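You operate a simulated robot arm through the tools that you are given. There is no shell and no other tool. Be economical: measure what you need, move in short steps, check, and stop when the job is done.

You are at the controls of a simulated robot arm. One attempt, no reset.

Task
Sew the label on the Cot swatch and put it in the tray marked Sewn.
Fine: use the sewing slide plate, the clamp lever and Sew; wait till the run ends; leave clamp open, slide out, dial and power as they are.
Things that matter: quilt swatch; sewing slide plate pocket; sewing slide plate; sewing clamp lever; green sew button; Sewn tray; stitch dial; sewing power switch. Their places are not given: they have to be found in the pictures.

The check looks at the end state, three seconds after you hand in, the way a careful person would. Anything else that was tipped, shoved, dropped, spilled or broken makes it a failure.

Robot
A 6-joint arm with a two-finger parallel gripper, fixed in place. Base frame: the origin is at the foot of the arm, x ahead of it, y to its left, z up; the work surface is at about z = 0.8. Lengths are in m, angles in degrees, forces in N, time in s.
With the tool pointing down near the work surface it reaches from about 0.24 to 0.64 m from the base axis. Its first joint turns from -66.0 to 66.0 degrees. Payload 2.7 kg.
The TCP is the grasp point between the finger pads, 0.023 m short of the fingertips. In the tool frame z runs along the fingers and y along their closing line. Largest opening 0.094 m; finger width 0.038, thickness 0.01; the body of the gripper, 0.054 by 0.096 m, starts 0.039 m behind the TCP.
Orientation is that of the tool frame in the base frame, as a unit quaternion [w, x, y, z]. With the fingers straight down and closing along the base's y, the tool's x points along the base's -x, its y along +y and its z along -z.

Tools
- The arm moves only by the tool arm_command. Its argument "rows" is a list of rows, each a list of 7 numbers: the shift along the tool's x, y, z in m, then the turn, a rotation vector about the tool's x, y, z in rad, then the finger opening in m, from 0 to 0.094. In form: [[x, y, z, ax, ay, az, gripper], ...]. A call has 1 to 20 rows; each row is the pose to reach, as a shift and turn from the pose commanded when the call began, along the tool's axes at that moment. A row lasts 0.2 s, in which the tool goes at most 0.05 m and 8.6 degrees; a call with a longer step from one row to the next is refused whole, and so is a gripper value outside its range. Where a pose cannot be reached the arm comes as near as it can. A force on the tool above 40 N (or 10 N above the force at the start of the call, whichever is more), or a blocked arm, ends the call early, and 0.2 s more pass. The fingers move at their own pace (about 0.045 m/s each) and stop on an object; they squeeze with about 28 N. The grip force told is the motor's: it shows also when the fingers shut on nothing. Time passes only in rows, and 0.2 s behind the last, so rows that repeat a pose let the fingers close. It gives the time, the measured TCP pose, the force on the tool (base axes), the opening and the grip force at its end, in the units of the frame above (readings bear some noise).
- Cameras (640 x 400 px; columns grow to the right, rows downward): "scene" is fixed at [0.0935, -0.4534, 1.398]; the picture's right is [0.54, -0.84, 0.00], its down [-0.53, -0.34, -0.77] and it looks along [0.65, 0.41, -0.63] (base axes); focal length 280 px, centre (320, 200). "wrist" rides on the gripper at [-0.039, 0, -0.044] in the tool frame; the picture's right is [0.00, -1.00, 0.00], its down [0.97, 0.00, -0.24] and it looks along [0.24, 0.00, 0.97] (tool axes); focal length 218 px, centre (320, 200).
- camera(camera): a new picture of that camera. No time passes.
- probe_pixels(camera, pixels): there is no depth. For up to 12 entries [column, row, z] of the newest picture of that camera ("zoom" is the newest enlarged one), the place [x, y] in the base frame at which the ray of that pixel passes the height z, good to about 0.003 m. No time passes.
- inspect(camera, box): a new picture of the part [left, top, right, bottom] of that camera's present view, enlarged. No time passes.
- job_done(): hands the job in; it is judged then, once.

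Go step by step. Measure first, check grasps and placings, and put right what went wrong. The budget is 80 turns and 34 pictures, counting those below and the enlarged ones. Unless the task says otherwise, let go and move clear before handing in, and close with one line.

The tools are called after "Call:" by a JSON object that holds its "fn" and its "kwargs". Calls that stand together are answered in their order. arm_command: Moves the arm, as the interface text tells. Its arguments: {"type":"object","properties":{"rows":{"type":"array","items":{"type":"array","items":{"type":"number"}}}},"required":["rows"]} The other tools are called the same way: camera (camera) takes a picture; probe_pixels (camera, pixels) gives the place at which the rays of pixels pass given heights; inspect (camera, box) takes an enlarged picture of a part of a camera's view; job_done () hands the job in.

At the start:

```text
time: 0.0
eef_pos: [0.3951, -0.0352, 1.1891]
ee_rot: [0.001, 0.0, 1.0, 0.0]
force: [0.2, 0.0, -0.2]
width: 0.0939
finger_force: 0.1
```

scene: 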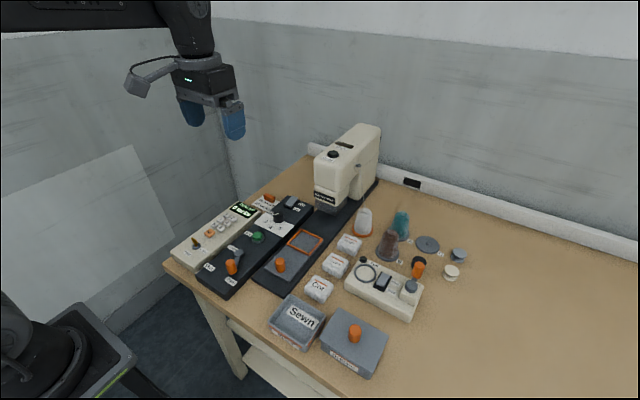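
wrist: 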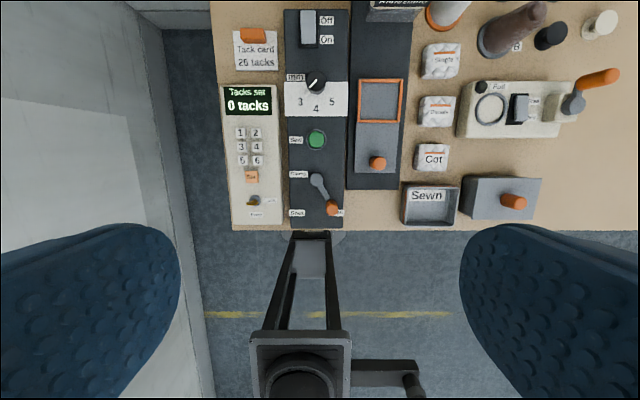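

The wrist view shows the control panels at about (320,120) and three swatches near (435,60–155), with Cot at (433,157). I'll enlarge the details first.

Call:
{"fn": "inspect", "kwargs": {"camera": "wrist", "box": [210, 0, 410, 125]}}

Call:
{"fn": "inspect", "kwargs": {"camera": "wrist", "box": [210, 110, 410, 235]}}

Call:
{"fn": "inspect", "kwargs": {"camera": "scene", "box": [160, 170, 360, 300]}}

Call:
{"fn": "probe_pixels", "kwargs": {"camera": "wrist", "pixels": [[433, 157, 0.82], [380, 100, 0.81], [377, 163, 0.83], [317, 139, 0.83], [318, 180, 0.83], [332, 208, 0.84], [430, 206, 0.81], [403, 188, 0.8], [348, 185, 0.8]]}}

```text
3.20 times, centred on (310, 62) of wrist
```

zoom: 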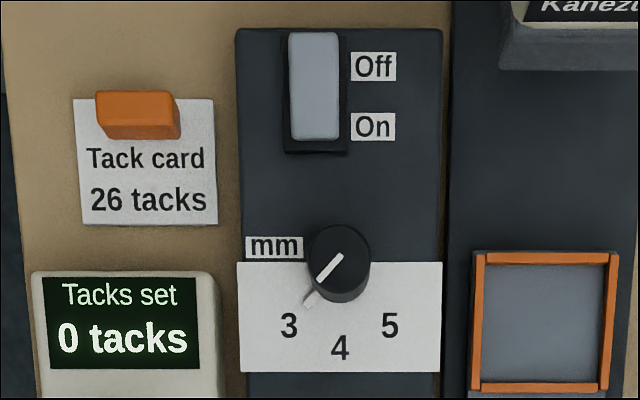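

```text
3.20 times, centred on (310, 172) of wrist
```

zoom: 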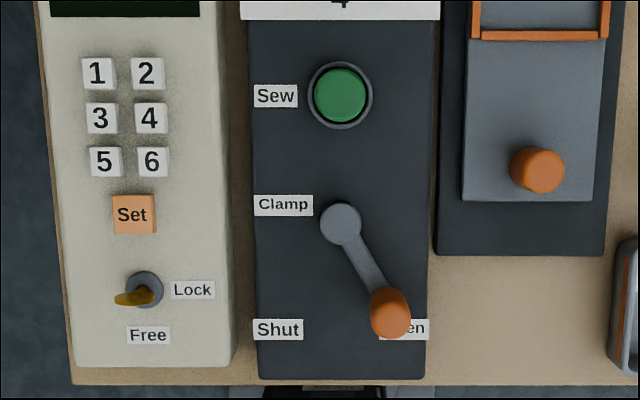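

```text
3.08 times, centred on (260, 235) of scene
```

zoom: 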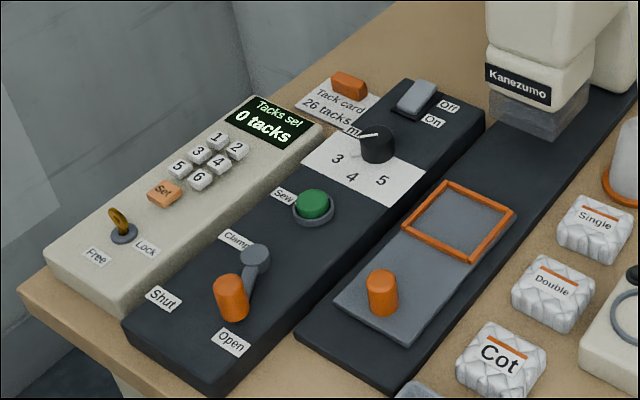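

```text
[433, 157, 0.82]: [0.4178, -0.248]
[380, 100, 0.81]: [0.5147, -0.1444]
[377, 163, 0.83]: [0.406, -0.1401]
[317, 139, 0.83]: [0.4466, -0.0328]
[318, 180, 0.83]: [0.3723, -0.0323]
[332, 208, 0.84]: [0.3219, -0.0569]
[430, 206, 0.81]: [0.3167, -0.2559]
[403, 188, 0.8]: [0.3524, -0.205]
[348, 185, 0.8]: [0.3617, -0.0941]
```

The Cot swatch is at about (0.418,-0.248), the pocket at (0.515,-0.144), the plate knob at (0.406,-0.14), Sew at (0.447,-0.033) and the lever knob at (0.32,-0.057). I'll move above the Cot swatch for a closer look.

Call:
{"fn": "arm_command", "kwargs": {"rows": [[0.005, -0.03, 0.028, 0, 0, 0, 0.094], [0.01, -0.06, 0.056, 0, 0, 0, 0.094], [0.015, -0.09, 0.084, 0, 0, 0, 0.094], [0.015, -0.12, 0.112, 0, 0, 0, 0.094], [0.015, -0.15, 0.14, 0, 0, 0, 0.094], [0.015, -0.18, 0.16, 0, 0, 0, 0.094], [0.015, -0.2, 0.18, 0, 0, 0, 0.094], [0.015, -0.2, 0.18, 0, 0, 0, 0.094]]}}

Call:
{"fn": "camera", "kwargs": {"camera": "wrist"}}

```text
time: 1.8
eef_pos: [0.3816, -0.2362, 1.0086]
ee_rot: [0.001, 0.0, 1.0, 0.0]
force: [0.2, 0.3, 0.2]
width: 0.094
finger_force: 0.1
```

```text
28 pictures are left
```

wrist: 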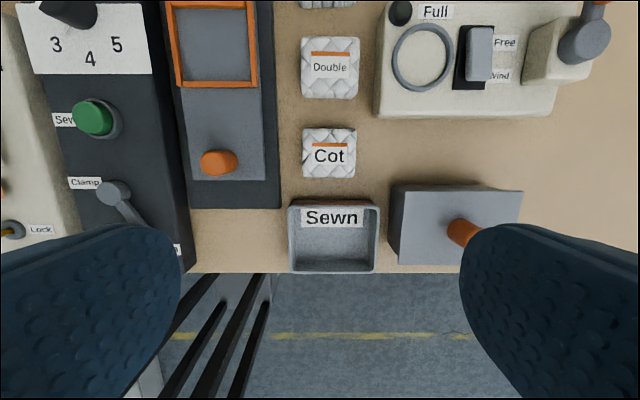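

The Cot swatch spans columns 303–357 and rows 128–178. I'll probe it and the other features from both views to get their heights.

Call:
{"fn": "probe_pixels", "kwargs": {"camera": "wrist", "pixels": [[329, 153, 0.82], [329, 153, 0.84], [303, 153, 0.82], [357, 153, 0.82], [329, 129, 0.82], [329, 178, 0.8], [217, 42, 0.815], [173, 5, 0.815], [255, 82, 0.815], [220, 163, 0.84], [92, 117, 0.84], [333, 236, 0.81]]}}

Call:
{"fn": "probe_pixels", "kwargs": {"camera": "scene", "pixels": [[319, 285, 0.82], [319, 285, 0.83], [319, 285, 0.84], [303, 243, 0.815], [303, 243, 0.825], [280.5, 260, 0.85], [280.5, 260, 0.86], [257.5, 235, 0.84], [257.5, 235, 0.86], [230, 263, 0.87], [230, 263, 0.89], [295, 325, 0.81]]}}

Call:
{"fn": "inspect", "kwargs": {"camera": "scene", "box": [250, 220, 350, 350]}}

```text
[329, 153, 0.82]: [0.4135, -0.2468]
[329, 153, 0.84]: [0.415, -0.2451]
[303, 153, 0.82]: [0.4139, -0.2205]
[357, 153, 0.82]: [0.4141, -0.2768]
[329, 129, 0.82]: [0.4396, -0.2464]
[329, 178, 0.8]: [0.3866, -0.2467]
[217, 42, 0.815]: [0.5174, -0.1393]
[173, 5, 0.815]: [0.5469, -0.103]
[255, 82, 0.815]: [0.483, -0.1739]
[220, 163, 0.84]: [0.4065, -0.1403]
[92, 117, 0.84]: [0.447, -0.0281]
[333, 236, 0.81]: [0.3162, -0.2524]
```

```text
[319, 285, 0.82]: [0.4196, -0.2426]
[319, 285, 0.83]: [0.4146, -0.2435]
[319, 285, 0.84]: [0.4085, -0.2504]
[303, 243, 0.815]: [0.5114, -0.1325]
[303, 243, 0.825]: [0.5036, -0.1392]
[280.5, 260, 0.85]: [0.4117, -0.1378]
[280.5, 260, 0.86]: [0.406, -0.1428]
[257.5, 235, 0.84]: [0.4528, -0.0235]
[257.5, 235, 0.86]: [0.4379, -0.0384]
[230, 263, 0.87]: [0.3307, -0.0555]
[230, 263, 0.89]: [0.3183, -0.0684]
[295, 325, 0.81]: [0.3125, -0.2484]
```

```text
3.08 times, centred on (300, 285) of scene
```

zoom: 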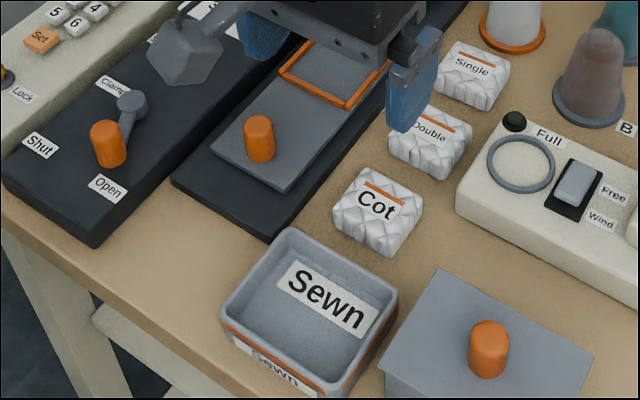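

Both views agree on the Cot swatch: centre (0.414,-0.247), top at about 0.828, roughly 0.055 across. I'll lower over it with the fingers open to 0.08 and take a grip above the level of the plate.

Call:
{"fn": "arm_command", "kwargs": {"rows": [[-0.033, -0.011, 0.02, 0, 0, 0, 0.08], [-0.033, -0.011, 0.06, 0, 0, 0, 0.08], [-0.033, -0.011, 0.1, 0, 0, 0, 0.08], [-0.033, -0.011, 0.13, 0, 0, 0, 0.08], [-0.033, -0.011, 0.155, 0, 0, 0, 0.08], [-0.033, -0.011, 0.174, 0, 0, 0, 0.08], [-0.033, -0.011, 0.174, 0, 0, 0, 0.08]]}}

Call:
{"fn": "camera", "kwargs": {"camera": "scene"}}

```text
time: 3.4
eef_pos: [0.4152, -0.2486, 0.8368]
ee_rot: [0.001, 0.0, 1.0, 0.0]
force: [-0.4, -0.3, 0.5]
width: 0.08
finger_force: 0.1
```

```text
26 pictures are left
```

scene: 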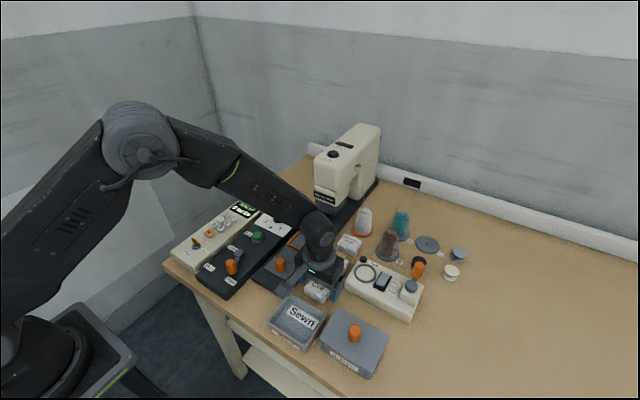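

The fingers straddle the Cot swatch near (317,291) with no contact force. I'll close and lift.

Call:
{"fn": "arm_command", "kwargs": {"rows": [[0, 0, 0.002, 0, 0, 0, 0.04], [0, 0, 0.002, 0, 0, 0, 0.04], [0, 0, 0.002, 0, 0, 0, 0.04], [0, 0, 0.002, 0, 0, 0, 0.04], [0, 0, 0.002, 0, 0, 0, 0.04], [0, 0, -0.03, 0, 0, 0, 0.04], [0, 0, -0.07, 0, 0, 0, 0.04], [0, 0, -0.1, 0, 0, 0, 0.04]]}}

Call:
{"fn": "inspect", "kwargs": {"camera": "scene", "box": [240, 180, 380, 330]}}

Call:
{"fn": "camera", "kwargs": {"camera": "wrist"}}

```text
time: 5.2
eef_pos: [0.4144, -0.2482, 0.9371]
ee_rot: [0.001, 0.0, 1.0, 0.0]
force: [-0.5, -0.9, -0.2]
width: 0.0401
finger_force: 0.0
```

```text
2.67 times, centred on (310, 255) of scene
```

zoom: 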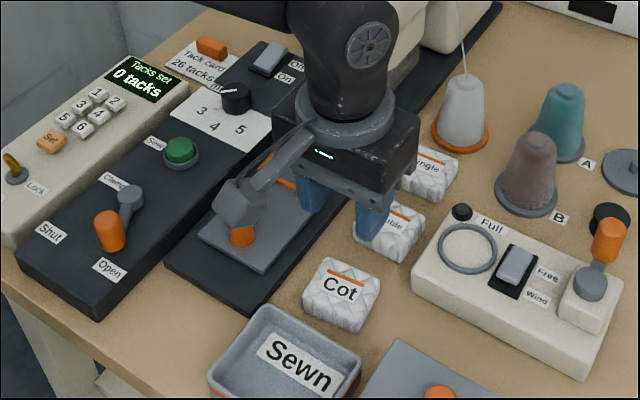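

```text
24 pictures are left
```

wrist: 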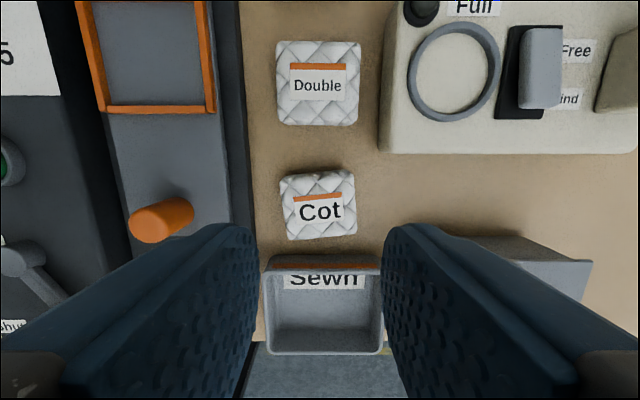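

The fingers closed to 0.040 and came up empty: Cot is still on the table at (318,205). The top is lower than I estimated, so I'll re-measure before gripping lower.

Call:
{"fn": "probe_pixels", "kwargs": {"camera": "wrist", "pixels": [[279, 174, 0.815], [354, 170, 0.815], [286, 240, 0.815], [357, 236, 0.815], [318, 205, 0.81], [318, 205, 0.82], [318, 205, 0.83], [253, 200, 0.81], [237, 100, 0.81]]}}

Call:
{"fn": "probe_pixels", "kwargs": {"camera": "zoom", "pixels": [[341, 285, 0.81], [341, 285, 0.82], [341, 285, 0.83], [304, 311, 0.8], [358, 331, 0.8], [378, 290, 0.82], [303, 294, 0.82], [332, 258, 0.82]]}}

```text
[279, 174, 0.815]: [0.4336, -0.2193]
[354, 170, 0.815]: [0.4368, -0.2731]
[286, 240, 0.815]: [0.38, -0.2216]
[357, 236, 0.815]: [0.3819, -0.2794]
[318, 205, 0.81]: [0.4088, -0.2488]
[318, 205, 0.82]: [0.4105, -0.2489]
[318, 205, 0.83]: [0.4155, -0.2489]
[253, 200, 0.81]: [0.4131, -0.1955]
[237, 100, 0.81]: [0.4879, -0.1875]
```

```text
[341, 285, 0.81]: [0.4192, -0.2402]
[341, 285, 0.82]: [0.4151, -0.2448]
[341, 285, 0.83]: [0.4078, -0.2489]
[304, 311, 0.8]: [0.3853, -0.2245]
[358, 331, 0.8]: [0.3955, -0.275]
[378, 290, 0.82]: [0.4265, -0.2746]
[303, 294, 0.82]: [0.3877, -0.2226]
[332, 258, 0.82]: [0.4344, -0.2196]
```

The Cot centre is about (0.410,-0.249), with its top near 0.821. I'll go down with the tips at 0.803 and opening 0.072, which clears the plate base edge at y=-0.196, then close.

Call:
{"fn": "arm_command", "kwargs": {"rows": [[0.004, -0.001, 0.03, 0, 0, 0, 0.072], [0.004, -0.001, 0.06, 0, 0, 0, 0.072], [0.004, -0.001, 0.085, 0, 0, 0, 0.072], [0.004, -0.001, 0.1, 0, 0, 0, 0.072], [0.004, -0.001, 0.11, 0, 0, 0, 0.072], [0.004, -0.001, 0.11, 0, 0, 0, 0.072], [0.004, -0.001, 0.11, 0, 0, 0, 0.05], [0.004, -0.001, 0.11, 0, 0, 0, 0.045], [0.004, -0.001, 0.11, 0, 0, 0, 0.04], [0.004, -0.001, 0.11, 0, 0, 0, 0.04], [0.004, -0.001, 0.11, 0, 0, 0, 0.04]]}}

```text
time: 7.6
eef_pos: [0.4101, -0.2487, 0.8257]
ee_rot: [0.001, 0.0, 1.0, -0.001]
force: [-0.6, 0.3, 0.4]
width: 0.058
finger_force: 28.4
```

The fingers stopped at 0.058 with 28 N of grip force, so the swatch is held. I'll lift straight up.

Call:
{"fn": "arm_command", "kwargs": {"rows": [[0, 0, -0.02, 0, 0, 0, 0.04], [0, 0, -0.05, 0, 0, 0, 0.04], [0, 0, -0.09, 0, 0, 0, 0.04], [0, 0, -0.12, 0, 0, 0, 0.04], [0, 0, -0.12, 0, 0, 0, 0.04]]}}

Call:
{"fn": "camera", "kwargs": {"camera": "wrist"}}

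Call:
{"fn": "inspect", "kwargs": {"camera": "scene", "box": [240, 150, 380, 300]}}

```text
time: 8.8
eef_pos: [0.4094, -0.2495, 0.9465]
ee_rot: [0.001, -0.001, 1.0, 0.0]
force: [-0.6, -0.2, -0.4]
width: 0.0574
finger_force: 27.6
```

```text
23 pictures are left
```

wrist: 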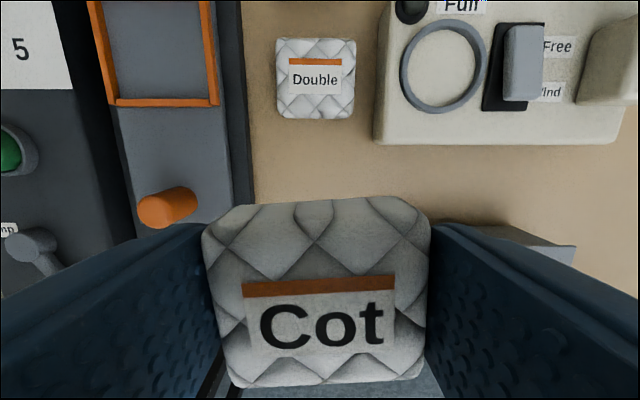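

```text
2.67 times, centred on (310, 225) of scene
```

zoom: 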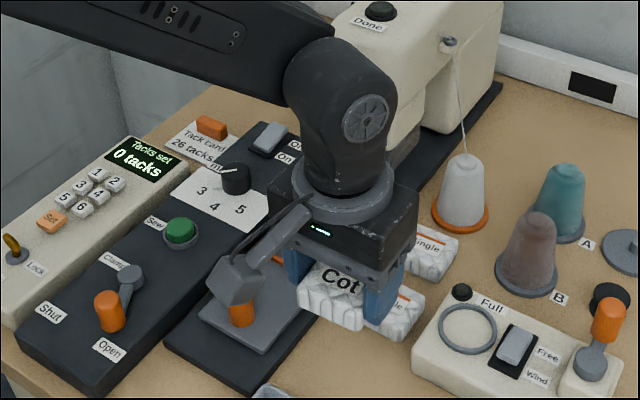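

The Cot swatch is held squarely, and there is a "Done" lamp on top of the machine. I'll shift to y=-0.14 just short of the pocket to measure it straight on.

Call:
{"fn": "arm_command", "kwargs": {"rows": [[-0.015, 0.035, -0.01, 0, 0, 0, 0.04], [-0.03, 0.07, -0.02, 0, 0, 0, 0.04], [-0.04, 0.1, -0.03, 0, 0, 0, 0.04], [-0.045, 0.109, -0.03, 0, 0, 0, 0.04], [-0.045, 0.109, -0.03, 0, 0, 0, 0.04]]}}

Call:
{"fn": "camera", "kwargs": {"camera": "wrist"}}

```text
time: 10.0
eef_pos: [0.4556, -0.138, 0.9763]
ee_rot: [0.001, 0.0, 1.0, -0.001]
force: [0.4, 0.6, -0.9]
width: 0.0572
finger_force: 27.5
```

```text
21 pictures are left
```

wrist: 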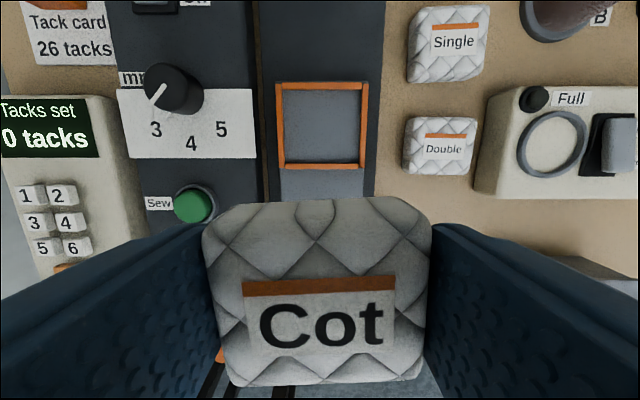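

The pocket frame spans columns 277–366 and rows 84–167. I'll probe it together with the held swatch.

Call:
{"fn": "probe_pixels", "kwargs": {"camera": "wrist", "pixels": [[277, 84, 0.82], [366, 84, 0.82], [278, 167, 0.82], [366, 167, 0.82], [284, 90, 0.815], [360, 162, 0.815], [322, 126, 0.81], [322, 126, 0.83], [205, 290, 0.965], [431, 290, 0.965], [318, 197, 0.971], [318, 382, 0.971]]}}

```text
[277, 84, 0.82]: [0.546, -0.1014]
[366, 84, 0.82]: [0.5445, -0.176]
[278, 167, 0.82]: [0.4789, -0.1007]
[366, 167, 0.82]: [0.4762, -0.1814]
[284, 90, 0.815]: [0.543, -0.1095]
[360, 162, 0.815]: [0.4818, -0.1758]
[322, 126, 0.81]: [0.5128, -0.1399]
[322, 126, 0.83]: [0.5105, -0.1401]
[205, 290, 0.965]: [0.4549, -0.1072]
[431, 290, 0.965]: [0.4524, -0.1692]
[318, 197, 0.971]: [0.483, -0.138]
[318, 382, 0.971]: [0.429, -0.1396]
```

The pocket centre is (0.512,-0.140) and the inner width is about 0.065; the swatch sits centred on the TCP. I'll move over the pocket and lower to just above it.

Call:
{"fn": "arm_command", "kwargs": {"rows": [[-0.03, -0.001, 0.0, 0, 0, 0, 0.04], [-0.0565, -0.002, 0.01, 0, 0, 0, 0.04], [-0.0565, -0.002, 0.05, 0, 0, 0, 0.04], [-0.0565, -0.002, 0.085, 0, 0, 0, 0.04], [-0.0565, -0.002, 0.105, 0, 0, 0, 0.04], [-0.0565, -0.002, 0.118, 0, 0, 0, 0.04], [-0.0565, -0.002, 0.118, 0, 0, 0, 0.04]]}}

Call:
{"fn": "inspect", "kwargs": {"camera": "scene", "box": [240, 170, 380, 300]}}

```text
time: 11.6
eef_pos: [0.5127, -0.1404, 0.8569]
ee_rot: [0.001, 0.0, 1.0, 0.0]
force: [0.2, -0.5, 0.0]
width: 0.0563
finger_force: 27.9
```

```text
3.08 times, centred on (310, 235) of scene
```

zoom: 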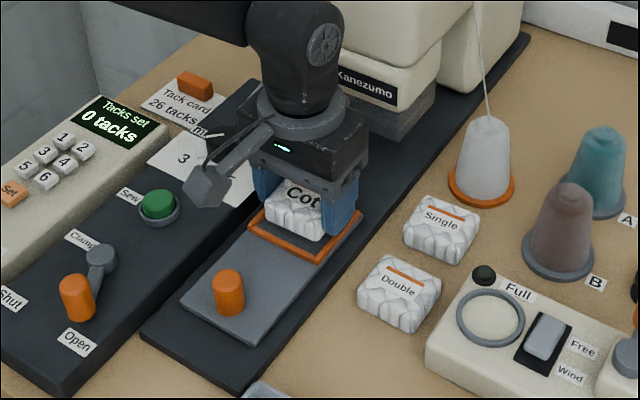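

The swatch hangs right above the pocket at (295,225 in the zoom). I'll lower it slowly and watch for contact.

Call:
{"fn": "arm_command", "kwargs": {"rows": [[0, 0, 0.003, 0, 0, 0, 0.04], [0, 0, 0.006, 0, 0, 0, 0.04], [0, 0, 0.009, 0, 0, 0, 0.04], [0, 0, 0.012, 0, 0, 0, 0.04], [0, 0, 0.012, 0, 0, 0, 0.04]]}}

Call:
{"fn": "inspect", "kwargs": {"camera": "scene", "box": [270, 200, 340, 260]}}

```text
time: 12.8
eef_pos: [0.5148, -0.1406, 0.8506]
ee_rot: [0.005, -0.001, 1.0, -0.001]
force: [-1.5, 5.7, 37.3]
width: 0.0552
finger_force: 27.7
```

```text
6.67 times, centred on (305, 230) of scene
```

zoom: 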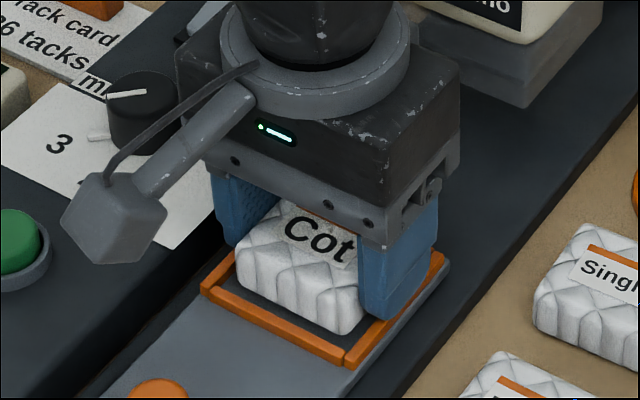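

There is contact at z=0.8506 (37 N, so either the tips are on the rail or the swatch is on the floor), and the swatch lies inside the frame. I'll ease up a little and release.

Call:
{"fn": "arm_command", "kwargs": {"rows": [[0.001, 0, -0.005, 0, 0, 0, 0.04], [0.001, 0, -0.006, 0, 0, 0, 0.04], [0.001, 0, -0.006, 0, 0, 0, 0.065], [0.001, 0, -0.006, 0, 0, 0, 0.072], [0.001, 0, -0.006, 0, 0, 0, 0.072], [0.001, 0, -0.03, 0, 0, 0, 0.072], [0.001, 0, -0.07, 0, 0, 0, 0.072], [0.03, 0, -0.1, 0, 0, 0, 0.072], [0.06, 0, -0.12, 0, 0, 0, 0.072], [0.06, 0, -0.12, 0, 0, 0, 0.072]]}}

Call:
{"fn": "camera", "kwargs": {"camera": "wrist"}}

Call:
{"fn": "inspect", "kwargs": {"camera": "scene", "box": [220, 190, 340, 290]}}

```text
time: 15.0
eef_pos: [0.4509, -0.1422, 0.9666]
ee_rot: [0.001, 0.0, 1.0, 0.0]
force: [-0.5, 0.5, 0.2]
width: 0.0721
finger_force: 0.1
```

```text
18 pictures are left
```

wrist: 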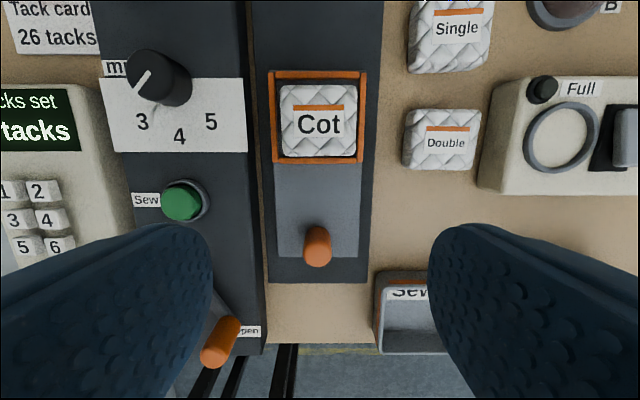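

```text
4.00 times, centred on (280, 240) of scene
```

zoom: 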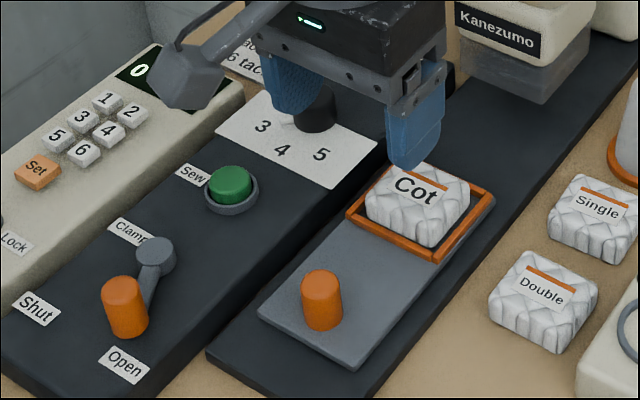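

The swatch sits flat in the pocket at (318,120). Next I'll measure the knob, lever and machine head from both views so I can grip the slide knob.

Call:
{"fn": "probe_pixels", "kwargs": {"camera": "wrist", "pixels": [[318, 236, 0.85], [318, 236, 0.86], [318, 236, 0.87], [318, 262, 0.825], [304, 245, 0.85], [331, 245, 0.85], [182, 203, 0.84], [232, 325, 0.88], [207, 358, 0.87]]}}

Call:
{"fn": "probe_pixels", "kwargs": {"camera": "zoom", "pixels": [[320, 278, 0.85], [320, 278, 0.86], [320, 278, 0.87], [320, 325, 0.825], [525, 85, 0.86], [460, 62, 0.86], [540, 100, 0.86], [123, 285, 0.87], [123, 285, 0.88], [157, 250, 0.86], [230, 182, 0.845], [230, 182, 0.855]]}}

```text
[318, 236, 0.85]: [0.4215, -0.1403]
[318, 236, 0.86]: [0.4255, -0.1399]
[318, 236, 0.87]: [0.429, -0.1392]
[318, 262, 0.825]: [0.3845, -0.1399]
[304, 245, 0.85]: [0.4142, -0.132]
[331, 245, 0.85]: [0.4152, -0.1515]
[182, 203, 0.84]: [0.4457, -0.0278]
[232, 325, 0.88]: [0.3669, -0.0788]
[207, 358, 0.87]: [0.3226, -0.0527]
```

```text
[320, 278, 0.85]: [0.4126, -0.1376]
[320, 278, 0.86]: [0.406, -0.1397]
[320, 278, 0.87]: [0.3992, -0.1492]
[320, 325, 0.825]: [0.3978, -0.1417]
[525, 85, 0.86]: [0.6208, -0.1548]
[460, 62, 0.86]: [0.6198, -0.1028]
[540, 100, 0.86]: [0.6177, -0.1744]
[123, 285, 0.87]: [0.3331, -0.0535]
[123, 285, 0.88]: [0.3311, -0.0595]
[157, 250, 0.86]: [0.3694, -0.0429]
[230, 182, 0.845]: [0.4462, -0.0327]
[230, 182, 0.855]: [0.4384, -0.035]
```

The slide knob is at (0.406,-0.141), with its top near 0.858. I'll go down around it with the fingers open and close.

Call:
{"fn": "arm_command", "kwargs": {"rows": [[0.03, 0.0015, 0.0, 0, 0, 0, 0.06], [0.045, 0.0015, 0.03, 0, 0, 0, 0.06], [0.045, 0.0015, 0.07, 0, 0, 0, 0.06], [0.045, 0.0015, 0.1, 0, 0, 0, 0.06], [0.045, 0.0015, 0.1135, 0, 0, 0, 0.06], [0.045, 0.0015, 0.1135, 0, 0, 0, 0.04], [0.045, 0.0015, 0.1135, 0, 0, 0, 0.02], [0.045, 0.0015, 0.1135, 0, 0, 0, 0.01], [0.045, 0.0015, 0.1135, 0, 0, 0, 0.01], [0.045, 0.0015, 0.1135, 0, 0, 0, 0.01]]}}

```text
time: 17.2
eef_pos: [0.406, -0.1406, 0.8519]
ee_rot: [0.001, 0.0, 1.0, 0.0]
force: [-0.3, 6.2, -1.1]
width: 0.0233
finger_force: 45.2
```

The knob is gripped (width 0.023, 45 N). I'll push the plate in along +x in small steps.

Call:
{"fn": "arm_command", "kwargs": {"rows": [[-0.015, 0, 0, 0, 0, 0, 0.01], [-0.03, 0, 0, 0, 0, 0, 0.01], [-0.045, 0, 0, 0, 0, 0, 0.01], [-0.06, 0, 0, 0, 0, 0, 0.01], [-0.075, 0, 0, 0, 0, 0, 0.01], [-0.085, 0, 0, 0, 0, 0, 0.01], [-0.095, 0, 0, 0, 0, 0, 0.01], [-0.105, 0, 0, 0, 0, 0, 0.01], [-0.115, 0, 0, 0, 0, 0, 0.01], [-0.12, 0, 0, 0, 0, 0, 0.01]]}}

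Call:
{"fn": "inspect", "kwargs": {"camera": "scene", "box": [240, 150, 400, 290]}}

```text
time: 19.4
eef_pos: [0.5275, -0.1392, 0.8522]
ee_rot: [-0.001, 0.0, 1.0, 0.0]
force: [-0.2, -6.5, -4.4]
width: 0.0231
finger_force: 45.3
```

```text
2.86 times, centred on (320, 220) of scene
```

zoom: 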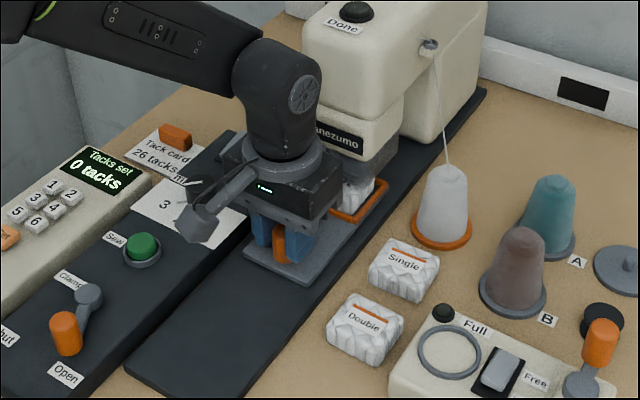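

The plate moves freely and the swatch is starting to pass under the head (355,195 in the zoom), with no stop felt yet. I'll keep going in small steps.

Call:
{"fn": "arm_command", "kwargs": {"rows": [[-0.005, 0, 0, 0, 0, 0, 0.01], [-0.01, 0, 0, 0, 0, 0, 0.01], [-0.015, 0, 0, 0, 0, 0, 0.01], [-0.02, 0, 0, 0, 0, 0, 0.01], [-0.025, 0, 0, 0, 0, 0, 0.01], [-0.03, 0, 0, 0, 0, 0, 0.01]]}}

Call:
{"fn": "inspect", "kwargs": {"camera": "scene", "box": [270, 150, 390, 250]}}

```text
time: 20.8
eef_pos: [0.5478, -0.1406, 0.8515]
ee_rot: [-0.011, 0.002, 1.0, 0.002]
force: [-9.7, 2.4, 7.5]
width: 0.0234
finger_force: 44.5
stopped in row 6: the force on the tool passed its limit (the readings are from after the stop); the commanded pose is now the measured one
```

```text
4.00 times, centred on (330, 200) of scene
```

zoom: 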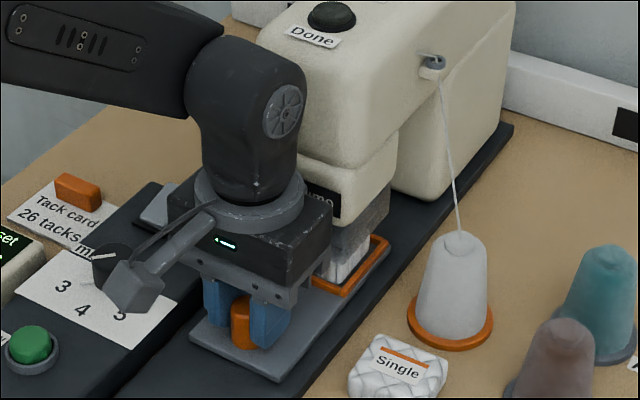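

Travel ended at x=0.548, which is 0.142 in and looks like the end stop. I'll let go, rise, back off and check.

Call:
{"fn": "arm_command", "kwargs": {"rows": [[0.001, 0, 0, 0, 0, 0, 0.02], [0.001, 0, 0, 0, 0, 0, 0.05], [0.001, 0, 0, 0, 0, 0, 0.06], [0.001, 0, 0, 0, 0, 0, 0.06], [0.001, 0, -0.03, 0, 0, 0, 0.06], [0.04, 0, -0.06, 0, 0, 0, 0.06], [0.08, 0.02, -0.08, 0, 0, 0, 0.06], [0.12, 0.04, -0.1, 0, 0, 0, 0.06], [0.16, 0.06, -0.12, 0, 0, 0, 0.06], [0.2, 0.085, -0.13, 0, 0, 0, 0.06], [0.2, 0.085, -0.13, 0, 0, 0, 0.06]]}}

Call:
{"fn": "inspect", "kwargs": {"camera": "scene", "box": [210, 140, 390, 300]}}

Call:
{"fn": "camera", "kwargs": {"camera": "wrist"}}

```text
time: 23.1
eef_pos: [0.3522, -0.0548, 0.9849]
ee_rot: [-0.01, 0.0, 1.0, 0.002]
force: [0.0, -0.6, 0.4]
width: 0.0597
finger_force: 0.1
```

```text
2.50 times, centred on (300, 220) of scene
```

zoom: 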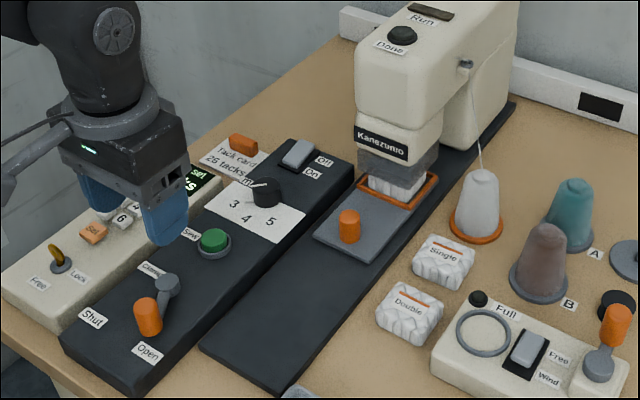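

```text
13 pictures are left
```

wrist: 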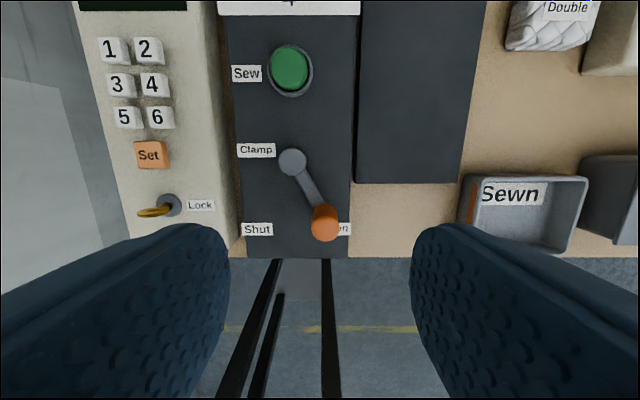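

The plate is in with the swatch under the presser, and the knob at (349,220 in the zoom) is free. Next is the clamp lever, so I'll probe its pivot, knob and the Shut label, along with Sew.

Call:
{"fn": "probe_pixels", "kwargs": {"camera": "wrist", "pixels": [[293, 161, 0.85], [325, 232, 0.87], [325, 232, 0.88], [325, 210, 0.85], [313, 190, 0.85], [258, 229, 0.83], [340, 229, 0.83], [290, 68, 0.85], [235, 250, 0.83], [350, 250, 0.83]]}}

Call:
{"fn": "probe_pixels", "kwargs": {"camera": "zoom", "pixels": [[146, 303, 0.87], [146, 303, 0.88], [146, 303, 0.89], [149, 330, 0.84], [149, 330, 0.85], [167, 284, 0.85], [167, 284, 0.86], [93, 319, 0.83], [149, 352, 0.83], [349, 214, 0.858], [214, 237, 0.845]]}}

```text
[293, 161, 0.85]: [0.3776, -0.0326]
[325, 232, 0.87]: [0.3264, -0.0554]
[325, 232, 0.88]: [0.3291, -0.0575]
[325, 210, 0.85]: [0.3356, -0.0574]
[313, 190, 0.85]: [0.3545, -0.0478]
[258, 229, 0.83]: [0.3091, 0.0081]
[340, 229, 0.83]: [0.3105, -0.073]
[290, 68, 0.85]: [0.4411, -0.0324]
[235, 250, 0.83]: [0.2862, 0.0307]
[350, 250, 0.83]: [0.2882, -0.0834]
```

```text
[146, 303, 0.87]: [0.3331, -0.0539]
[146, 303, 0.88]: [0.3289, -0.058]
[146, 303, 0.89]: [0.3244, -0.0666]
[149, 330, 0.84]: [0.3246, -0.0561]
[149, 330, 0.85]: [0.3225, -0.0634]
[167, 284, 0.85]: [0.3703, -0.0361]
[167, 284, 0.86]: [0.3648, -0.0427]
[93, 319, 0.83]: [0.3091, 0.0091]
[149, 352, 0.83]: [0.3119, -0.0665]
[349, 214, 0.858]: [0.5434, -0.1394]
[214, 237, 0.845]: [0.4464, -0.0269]
```

The lever knob is at (0.329,-0.057) with its top near 0.88; the pivot is at (0.374,-0.033), so Shut should be around y=-0.008. I'll straddle the knob with a loose opening.

Call:
{"fn": "arm_command", "kwargs": {"rows": [[0.025, -0.003, 0.02, 0, 0, 0, 0.05], [0.025, -0.003, 0.06, 0, 0, 0, 0.05], [0.025, -0.003, 0.09, 0, 0, 0, 0.05], [0.025, -0.003, 0.107, 0, 0, 0, 0.05], [0.025, -0.003, 0.107, 0, 0, 0, 0.04], [0.025, -0.003, 0.107, 0, 0, 0, 0.04]]}}

Call:
{"fn": "inspect", "kwargs": {"camera": "scene", "box": [190, 200, 290, 290]}}

```text
time: 24.6
eef_pos: [0.3246, -0.0574, 0.8804]
ee_rot: [-0.01, 0.001, 1.0, 0.002]
force: [0.5, 0.4, -0.4]
width: 0.0399
finger_force: 0.1
```

```text
4.44 times, centred on (240, 245) of scene
```

zoom: 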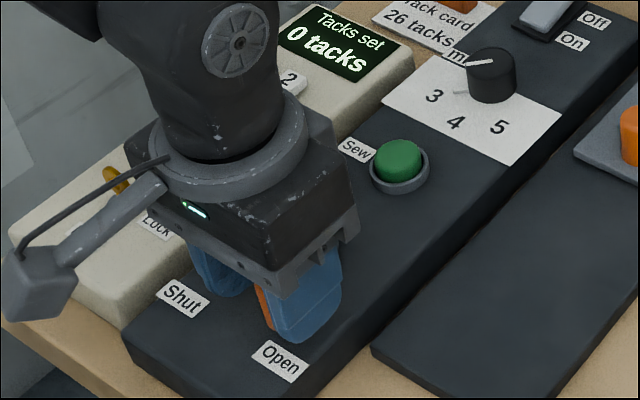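

The fingers straddle the knob. I'll sweep +y towards Shut in small steps until the stop.

Call:
{"fn": "arm_command", "kwargs": {"rows": [[0.0, 0.01, 0, 0, 0, 0, 0.04], [0.002, 0.02, 0, 0, 0, 0, 0.04], [0.002, 0.03, 0, 0, 0, 0, 0.04], [0.002, 0.038, 0, 0, 0, 0, 0.04], [0.0, 0.046, 0, 0, 0, 0, 0.04], [0, 0.052, 0, 0, 0, 0, 0.04], [0, 0.058, 0, 0, 0, 0, 0.04], [0, 0.062, 0, 0, 0, 0, 0.04]]}}

Call:
{"fn": "inspect", "kwargs": {"camera": "scene", "box": [190, 180, 290, 290]}}

```text
time: 26.4
eef_pos: [0.3267, 0.0045, 0.8787]
ee_rot: [-0.008, 0.001, 1.0, 0.002]
force: [1.2, 1.0, 0.2]
width: 0.04
finger_force: 0.0
```

```text
3.64 times, centred on (240, 235) of scene
```

zoom: 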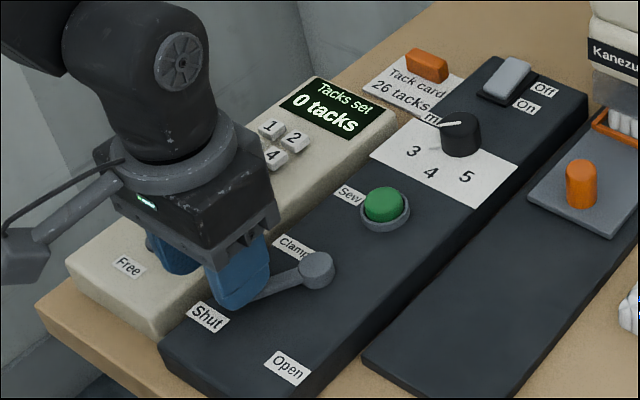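

The lever arm now points at Shut, but no stop has been felt. I'll push a bit further until it resists.

Call:
{"fn": "arm_command", "kwargs": {"rows": [[0, 0.004, 0, 0, 0, 0, 0.04], [0, 0.008, 0, 0, 0, 0, 0.04], [0, 0.012, 0, 0, 0, 0, 0.04], [0, 0.016, 0, 0, 0, 0, 0.04]]}}

```text
time: 27.4
eef_pos: [0.3242, 0.0152, 0.8785]
ee_rot: [-0.011, 0.002, 1.0, 0.001]
force: [5.3, -33.7, 0.9]
width: 0.0546
finger_force: 17.2
stopped in row 4: the force on the tool passed its limit (the readings are from after the stop); the commanded pose is now the measured one
```

It hit the stop (-34 N), so the lever is fully shut. I'll back off slightly, rise, and move over the Sew button with the fingers closed.

Call:
{"fn": "arm_command", "kwargs": {"rows": [[0, -0.008, 0, 0, 0, 0, 0.05], [0, -0.01, 0, 0, 0, 0, 0.05], [0, -0.01, -0.03, 0, 0, 0, 0.05], [0, -0.01, -0.07, 0, 0, 0, 0.05], [-0.02, -0.02, -0.09, 0, 0, 0, 0.03], [-0.05, -0.03, -0.09, 0, 0, 0, 0.0], [-0.08, -0.04, -0.09, 0, 0, 0, 0.0], [-0.1, -0.045, -0.09, 0, 0, 0, 0.0], [-0.1, -0.045, -0.09, 0, 0, 0, 0.0]]}}

Call:
{"fn": "camera", "kwargs": {"camera": "wrist"}}

Call:
{"fn": "camera", "kwargs": {"camera": "scene"}}

```text
time: 29.4
eef_pos: [0.4292, -0.0273, 0.9645]
ee_rot: [-0.011, 0.001, 1.0, 0.001]
force: [-0.8, 0.3, 0.4]
width: 0.0001
finger_force: 27.9
```

```text
10 pictures are left
```

wrist: 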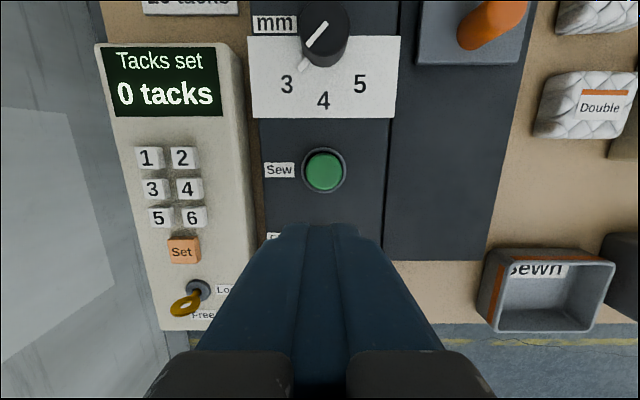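

```text
9 pictures are left
```

scene: 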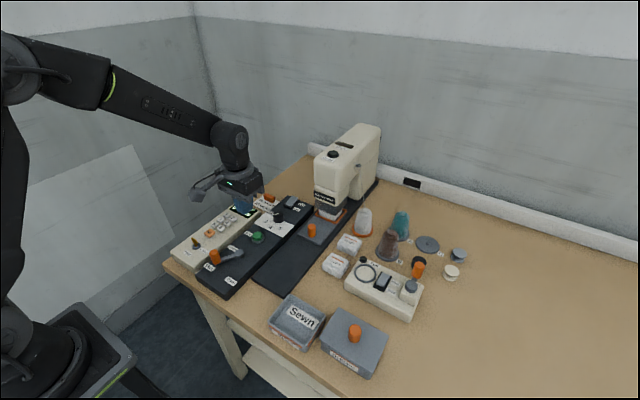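

The lever knob is at Shut (214,256), the plate is in, and the key only looks different because of perspective. I'll probe the Sew button at (324,170).

Call:
{"fn": "probe_pixels", "kwargs": {"camera": "wrist", "pixels": [[324, 171, 0.84], [324, 171, 0.85], [324, 188, 0.835]]}}

Call:
{"fn": "probe_pixels", "kwargs": {"camera": "scene", "pixels": [[257.5, 235, 0.84], [257.5, 235, 0.85]]}}

```text
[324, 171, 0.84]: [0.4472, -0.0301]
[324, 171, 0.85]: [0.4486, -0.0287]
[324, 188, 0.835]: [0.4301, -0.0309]
```

```text
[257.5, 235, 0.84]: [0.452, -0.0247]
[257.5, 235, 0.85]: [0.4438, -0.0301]
```

The button is at (0.447,-0.029) with its top near 0.847. I'll hover just above it, then press slowly and come back up.

Call:
{"fn": "arm_command", "kwargs": {"rows": [[-0.0205, -0.002, 0.03, 0, 0, 0, 0], [-0.0205, -0.002, 0.07, 0, 0, 0, 0], [-0.0205, -0.002, 0.088, 0, 0, 0, 0], [-0.0205, -0.002, 0.092, 0, 0, 0, 0], [-0.0205, -0.002, 0.095, 0, 0, 0, 0], [-0.0205, -0.002, 0.097, 0, 0, 0, 0], [-0.0205, -0.002, 0.099, 0, 0, 0, 0]]}}

```text
time: 31.0
eef_pos: [0.4456, -0.0306, 0.8666]
ee_rot: [-0.01, 0.002, 1.0, 0.001]
force: [-1.1, 0.8, 2.4]
width: 0.0
finger_force: 28.1
```

Light contact (2.4 N) at tip height 0.844. I'll press on a little further.

Call:
{"fn": "arm_command", "kwargs": {"rows": [[0, 0, 0.002, 0, 0, 0, 0], [0, 0, 0.004, 0, 0, 0, 0], [0, 0, 0.006, 0, 0, 0, 0], [0, 0, 0.006, 0, 0, 0, 0]]}}

Call:
{"fn": "inspect", "kwargs": {"camera": "scene", "box": [220, 120, 390, 270]}}

```text
time: 32.0
eef_pos: [0.4461, -0.0296, 0.8614]
ee_rot: [-0.009, 0.001, 1.0, 0.0]
force: [-4.1, -2.4, 17.5]
width: 0.0
finger_force: 27.7
```

```text
2.67 times, centred on (305, 195) of scene
```

zoom: 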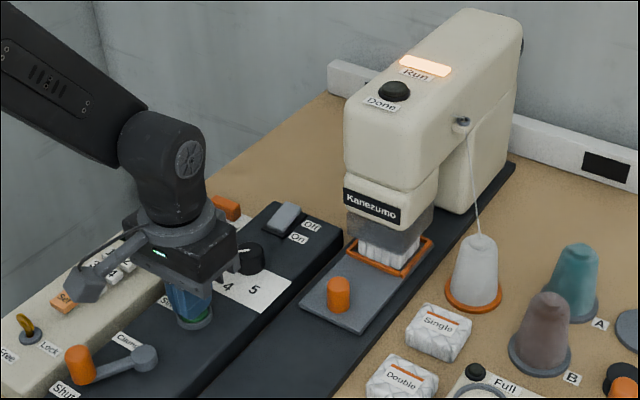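

The Run lamp is lit at (425,66 in the zoom), so sewing is under way. I'll lift off and wait clear of everything.

Call:
{"fn": "arm_command", "kwargs": {"rows": [[0, 0, -0.02, 0, 0, 0, 0], [0, 0, -0.06, 0, 0, 0, 0], [0.03, 0, -0.09, 0, 0, 0, 0], [0.06, 0, -0.09, 0, 0, 0, 0], [0.06, 0, -0.09, 0, 0, 0, 0], [0.06, 0, -0.09, 0, 0, 0, 0], [0.06, 0, -0.09, 0, 0, 0, 0], [0.06, 0, -0.09, 0, 0, 0, 0], [0.06, 0, -0.09, 0, 0, 0, 0], [0.06, 0, -0.09, 0, 0, 0, 0], [0.06, 0, -0.09, 0, 0, 0, 0], [0.06, 0, -0.09, 0, 0, 0, 0], [0.06, 0, -0.09, 0, 0, 0, 0], [0.06, 0, -0.09, 0, 0, 0, 0], [0.06, 0, -0.09, 0, 0, 0, 0], [0.06, 0, -0.09, 0, 0, 0, 0], [0.06, 0, -0.09, 0, 0, 0, 0], [0.06, 0, -0.09, 0, 0, 0, 0], [0.06, 0, -0.09, 0, 0, 0, 0], [0.06, 0, -0.09, 0, 0, 0, 0]]}}

Call:
{"fn": "arm_command", "kwargs": {"rows": [[0, 0, 0, 0, 0, 0, 0.05], [0, 0, 0, 0, 0, 0, 0.05], [0, 0, 0, 0, 0, 0, 0.05], [0, 0, 0, 0, 0, 0, 0.05], [0, 0, 0, 0, 0, 0, 0.05], [0, 0, 0, 0, 0, 0, 0.05], [0, 0, 0, 0, 0, 0, 0.05], [0, 0, 0, 0, 0, 0, 0.05], [0, 0, 0, 0, 0, 0, 0.05], [0, 0, 0, 0, 0, 0, 0.05], [0, 0, 0, 0, 0, 0, 0.05], [0, 0, 0, 0, 0, 0, 0.05], [0, 0, 0, 0, 0, 0, 0.05], [0, 0, 0, 0, 0, 0, 0.05], [0, 0, 0, 0, 0, 0, 0.05], [0, 0, 0, 0, 0, 0, 0.05], [0, 0, 0, 0, 0, 0, 0.05], [0, 0, 0, 0, 0, 0, 0.05], [0, 0, 0, 0, 0, 0, 0.05], [0, 0, 0, 0, 0, 0, 0.05]]}}

Call:
{"fn": "inspect", "kwargs": {"camera": "scene", "box": [190, 120, 390, 280]}}

```text
time: 36.2
eef_pos: [0.3871, -0.0279, 0.9529]
ee_rot: [-0.01, 0.001, 1.0, 0.001]
force: [-0.1, 0.5, -0.4]
width: 0.0
finger_force: 28.1
```

```text
time: 40.4
eef_pos: [0.3873, -0.0286, 0.953]
ee_rot: [-0.01, 0.002, 1.0, 0.002]
force: [-0.2, -0.8, -0.2]
width: 0.05
finger_force: 0.0
```

```text
2.50 times, centred on (290, 200) of scene
```

zoom: 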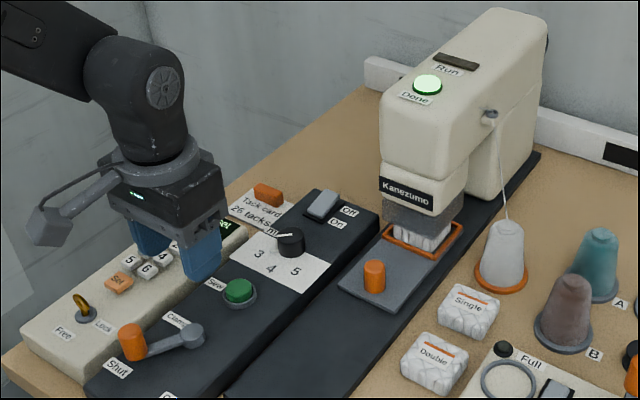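

The Done lamp is green and Run is off. I'll locate the lever knob at (131,330 in the zoom) so I can open it.

Call:
{"fn": "probe_pixels", "kwargs": {"camera": "zoom", "pixels": [[131, 330, 0.88], [191, 332, 0.85], [374, 266, 0.858]]}}

```text
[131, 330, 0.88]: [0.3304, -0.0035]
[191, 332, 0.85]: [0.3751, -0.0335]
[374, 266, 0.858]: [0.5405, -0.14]
```

The knob is at about (0.330,-0.002). I'll straddle it and sweep towards Open.

Call:
{"fn": "arm_command", "kwargs": {"rows": [[0.03, 0.014, 0, 0, 0, 0, 0.05], [0.0595, 0.0266, 0.01, 0, 0, 0, 0.05], [0.0595, 0.0266, 0.04, 0, 0, 0, 0.05], [0.0595, 0.0266, 0.065, 0, 0, 0, 0.05], [0.0595, 0.0266, 0.073, 0, 0, 0, 0.05], [0.0595, 0.0266, 0.073, 0, 0, 0, 0.04], [0.0605, 0.015, 0.073, 0, 0, 0, 0.04], [0.0625, 0.005, 0.073, 0, 0, 0, 0.04], [0.0625, -0.005, 0.073, 0, 0, 0, 0.04], [0.0625, -0.015, 0.073, 0, 0, 0, 0.04], [0.0605, -0.023, 0.073, 0, 0, 0, 0.04], [0.0595, -0.03, 0.073, 0, 0, 0, 0.04], [0.0595, -0.035, 0.073, 0, 0, 0, 0.04]]}}

```text
time: 43.2
eef_pos: [0.3268, -0.064, 0.8808]
ee_rot: [-0.011, 0.001, 1.0, 0.001]
force: [-0.5, 0.4, 0.4]
width: 0.0402
finger_force: 0.2
```

No stop yet at y=-0.064. I'll push a little further until it resists.

Call:
{"fn": "arm_command", "kwargs": {"rows": [[0, -0.004, 0, 0, 0, 0, 0.04], [0, -0.008, 0, 0, 0, 0, 0.04], [0, -0.012, 0, 0, 0, 0, 0.04], [0, -0.015, 0, 0, 0, 0, 0.04]]}}

```text
time: 44.2
eef_pos: [0.3264, -0.0751, 0.8797]
ee_rot: [-0.01, 0.0, 1.0, 0.002]
force: [0.3, 31.4, 2.6]
width: 0.0542
finger_force: 16.0
stopped in row 4: the force on the tool passed its limit (the readings are from after the stop); the commanded pose is now the measured one
```

The lever is at its Open stop. I'll back off, rise and travel to above the plate knob.

Call:
{"fn": "arm_command", "kwargs": {"rows": [[0, 0.008, 0, 0, 0, 0, 0.05], [0, 0.01, 0, 0, 0, 0, 0.05], [0, 0.01, -0.03, 0, 0, 0, 0.05], [0, 0.01, -0.07, 0, 0, 0, 0.05], [-0.03, -0.01, -0.09, 0, 0, 0, 0.06], [-0.07, -0.03, -0.09, 0, 0, 0, 0.06], [-0.11, -0.05, -0.09, 0, 0, 0, 0.06], [-0.15, -0.065, -0.09, 0, 0, 0, 0.06], [-0.18, -0.065, -0.09, 0, 0, 0, 0.06], [-0.2, -0.065, -0.08, 0, 0, 0, 0.06], [-0.215, -0.065, -0.06, 0, 0, 0, 0.06], [-0.215, -0.065, -0.06, 0, 0, 0, 0.06]]}}

Call:
{"fn": "inspect", "kwargs": {"camera": "scene", "box": [190, 120, 390, 280]}}

```text
time: 46.8
eef_pos: [0.5418, -0.142, 0.9343]
ee_rot: [-0.011, 0.001, 1.0, 0.002]
force: [0.2, -0.2, 0.3]
width: 0.0599
finger_force: 0.1
```

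```text
2.50 times, centred on (290, 200) of scene
```

zoom: 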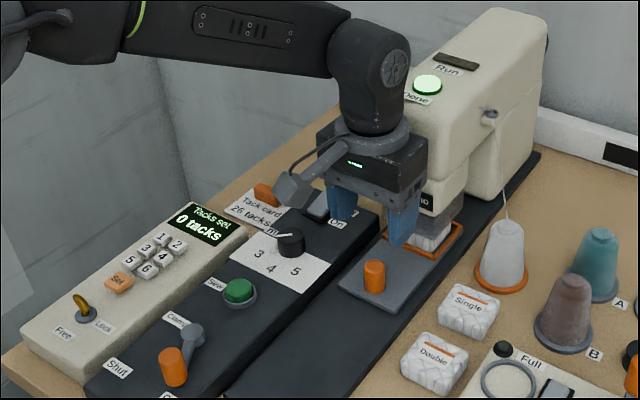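

The lever is open. I'll descend on the plate knob at (0.544,-0.140) and grip it.

Call:
{"fn": "arm_command", "kwargs": {"rows": [[-0.004, 0.0015, 0.03, 0, 0, 0, 0.06], [-0.004, 0.0015, 0.06, 0, 0, 0, 0.06], [-0.004, 0.0015, 0.0805, 0, 0, 0, 0.06], [-0.004, 0.0015, 0.0805, 0, 0, 0, 0.04], [-0.004, 0.0015, 0.0805, 0, 0, 0, 0.02], [-0.004, 0.0015, 0.0805, 0, 0, 0, 0.01], [-0.004, 0.0015, 0.0805, 0, 0, 0, 0.01], [-0.004, 0.0015, 0.0805, 0, 0, 0, 0.01]]}}

```text
time: 48.6
eef_pos: [0.5453, -0.1402, 0.856]
ee_rot: [-0.01, 0.0, 1.0, 0.002]
force: [-0.3, 3.0, -3.3]
width: 0.0229
finger_force: 44.8
```

The knob is gripped (0.023, 45 N). I'll pull the plate back out along -x by about 0.142.

Call:
{"fn": "arm_command", "kwargs": {"rows": [[0.015, 0, 0.0003, 0, 0, 0, 0.01], [0.03, 0, 0.0006, 0, 0, 0, 0.01], [0.05, 0, 0.001, 0, 0, 0, 0.01], [0.07, 0, 0.0015, 0, 0, 0, 0.01], [0.09, 0, 0.002, 0, 0, 0, 0.01], [0.11, 0, 0.0023, 0, 0, 0, 0.01], [0.12, 0, 0.0025, 0, 0, 0, 0.01], [0.13, 0, 0.0028, 0, 0, 0, 0.01], [0.137, 0, 0.003, 0, 0, 0, 0.01], [0.14, 0, 0.003, 0, 0, 0, 0.01], [0.143, 0, 0.003, 0, 0, 0, 0.01]]}}

```text
time: 51.0
eef_pos: [0.4056, -0.1404, 0.8559]
ee_rot: [-0.006, -0.001, 1.0, 0.0]
force: [21.0, 27.0, 11.4]
width: 0.0233
finger_force: 45.2
```

It is against the out stop (x=0.4056, 21 N), so I'll release the knob, rise and look at the pocket.

Call:
{"fn": "arm_command", "kwargs": {"rows": [[-0.002, 0, 0, 0, 0, 0, 0.01], [-0.002, 0, 0, 0, 0, 0, 0.04], [-0.002, 0, 0, 0, 0, 0, 0.06], [-0.002, 0, 0, 0, 0, 0, 0.06], [-0.002, 0, -0.03, 0, 0, 0, 0.06], [-0.002, 0, -0.07, 0, 0, 0, 0.075], [-0.03, 0, -0.1, 0, 0, 0, 0.075], [-0.055, 0, -0.11, 0, 0, 0, 0.075], [-0.055, 0, -0.11, 0, 0, 0, 0.075]]}}

Call:
{"fn": "camera", "kwargs": {"camera": "wrist"}}

```text
time: 53.0
eef_pos: [0.4608, -0.1424, 0.9633]
ee_rot: [-0.01, 0.001, 1.0, 0.003]
force: [-1.1, 0.0, 0.3]
width: 0.0749
finger_force: 0.1
```

```text
5 pictures are left
```

wrist: 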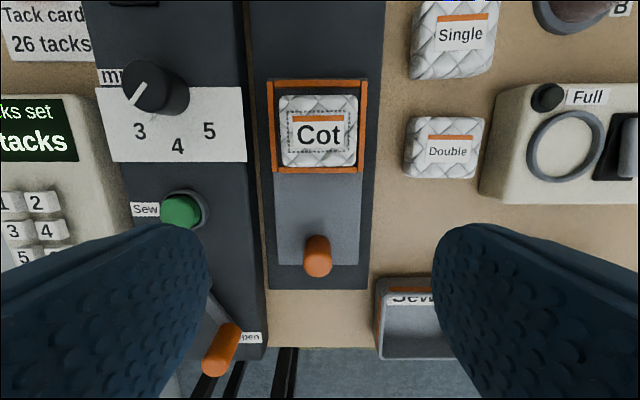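

The label now has stitches around it, and the plate is out. I'll probe the swatch and the tray.

Call:
{"fn": "probe_pixels", "kwargs": {"camera": "wrist", "pixels": [[279, 131, 0.835], [358, 131, 0.835], [318, 96, 0.84], [318, 166, 0.835], [318, 131, 0.84], [268, 131, 0.825], [366, 131, 0.825], [318, 80, 0.825], [318, 172, 0.825]]}}

```text
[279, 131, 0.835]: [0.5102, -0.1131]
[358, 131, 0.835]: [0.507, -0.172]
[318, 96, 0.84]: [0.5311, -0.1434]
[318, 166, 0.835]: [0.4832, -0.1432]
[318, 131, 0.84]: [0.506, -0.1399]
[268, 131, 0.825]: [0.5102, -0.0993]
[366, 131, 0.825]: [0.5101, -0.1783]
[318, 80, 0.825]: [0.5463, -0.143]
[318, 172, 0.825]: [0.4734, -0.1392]
```

The swatch is at (0.508,-0.142) in the pocket. I'll come down with opening 0.072 to just above the rails.

Call:
{"fn": "arm_command", "kwargs": {"rows": [[-0.03, 0.0005, 0, 0, 0, 0, 0.072], [-0.0497, 0.0005, 0.02, 0, 0, 0, 0.072], [-0.0497, 0.0005, 0.06, 0, 0, 0, 0.072], [-0.0497, 0.0005, 0.09, 0, 0, 0, 0.072], [-0.0497, 0.0005, 0.105, 0, 0, 0, 0.072], [-0.0497, 0.0005, 0.109, 0, 0, 0, 0.072], [-0.0497, 0.0005, 0.109, 0, 0, 0, 0.072]]}}

```text
time: 54.6
eef_pos: [0.507, -0.1399, 0.8544]
ee_rot: [-0.01, 0.001, 1.0, 0.002]
force: [0.3, -0.7, 0.2]
width: 0.0718
finger_force: 0.1
```

Clear at 0.8544. I'll feel down in 1 mm steps towards the rail.

Call:
{"fn": "arm_command", "kwargs": {"rows": [[0, -0.0015, 0.001, 0, 0, 0, 0.072], [0, -0.0015, 0.002, 0, 0, 0, 0.072], [0, -0.0015, 0.003, 0, 0, 0, 0.072], [0, -0.0015, 0.004, 0, 0, 0, 0.072]]}}

```text
time: 55.6
eef_pos: [0.5077, -0.1428, 0.8503]
ee_rot: [-0.009, 0.001, 1.0, 0.001]
force: [0.3, 0.4, 8.2]
width: 0.0722
finger_force: 1.2
```

The tips touch the rail at 0.850. I'll raise a hair, close, and read the width.

Call:
{"fn": "arm_command", "kwargs": {"rows": [[0, 0, -0.001, 0, 0, 0, 0.065], [0, 0, -0.001, 0, 0, 0, 0.05], [0, 0, -0.001, 0, 0, 0, 0.045], [0, 0, -0.001, 0, 0, 0, 0.04], [0, 0, -0.001, 0, 0, 0, 0.04], [0, 0, -0.001, 0, 0, 0, 0.04]]}}

```text
time: 57.0
eef_pos: [0.5067, -0.1417, 0.8508]
ee_rot: [-0.01, 0.002, 1.0, 0.002]
force: [-0.4, -0.5, 2.5]
width: 0.0546
finger_force: 27.7
```

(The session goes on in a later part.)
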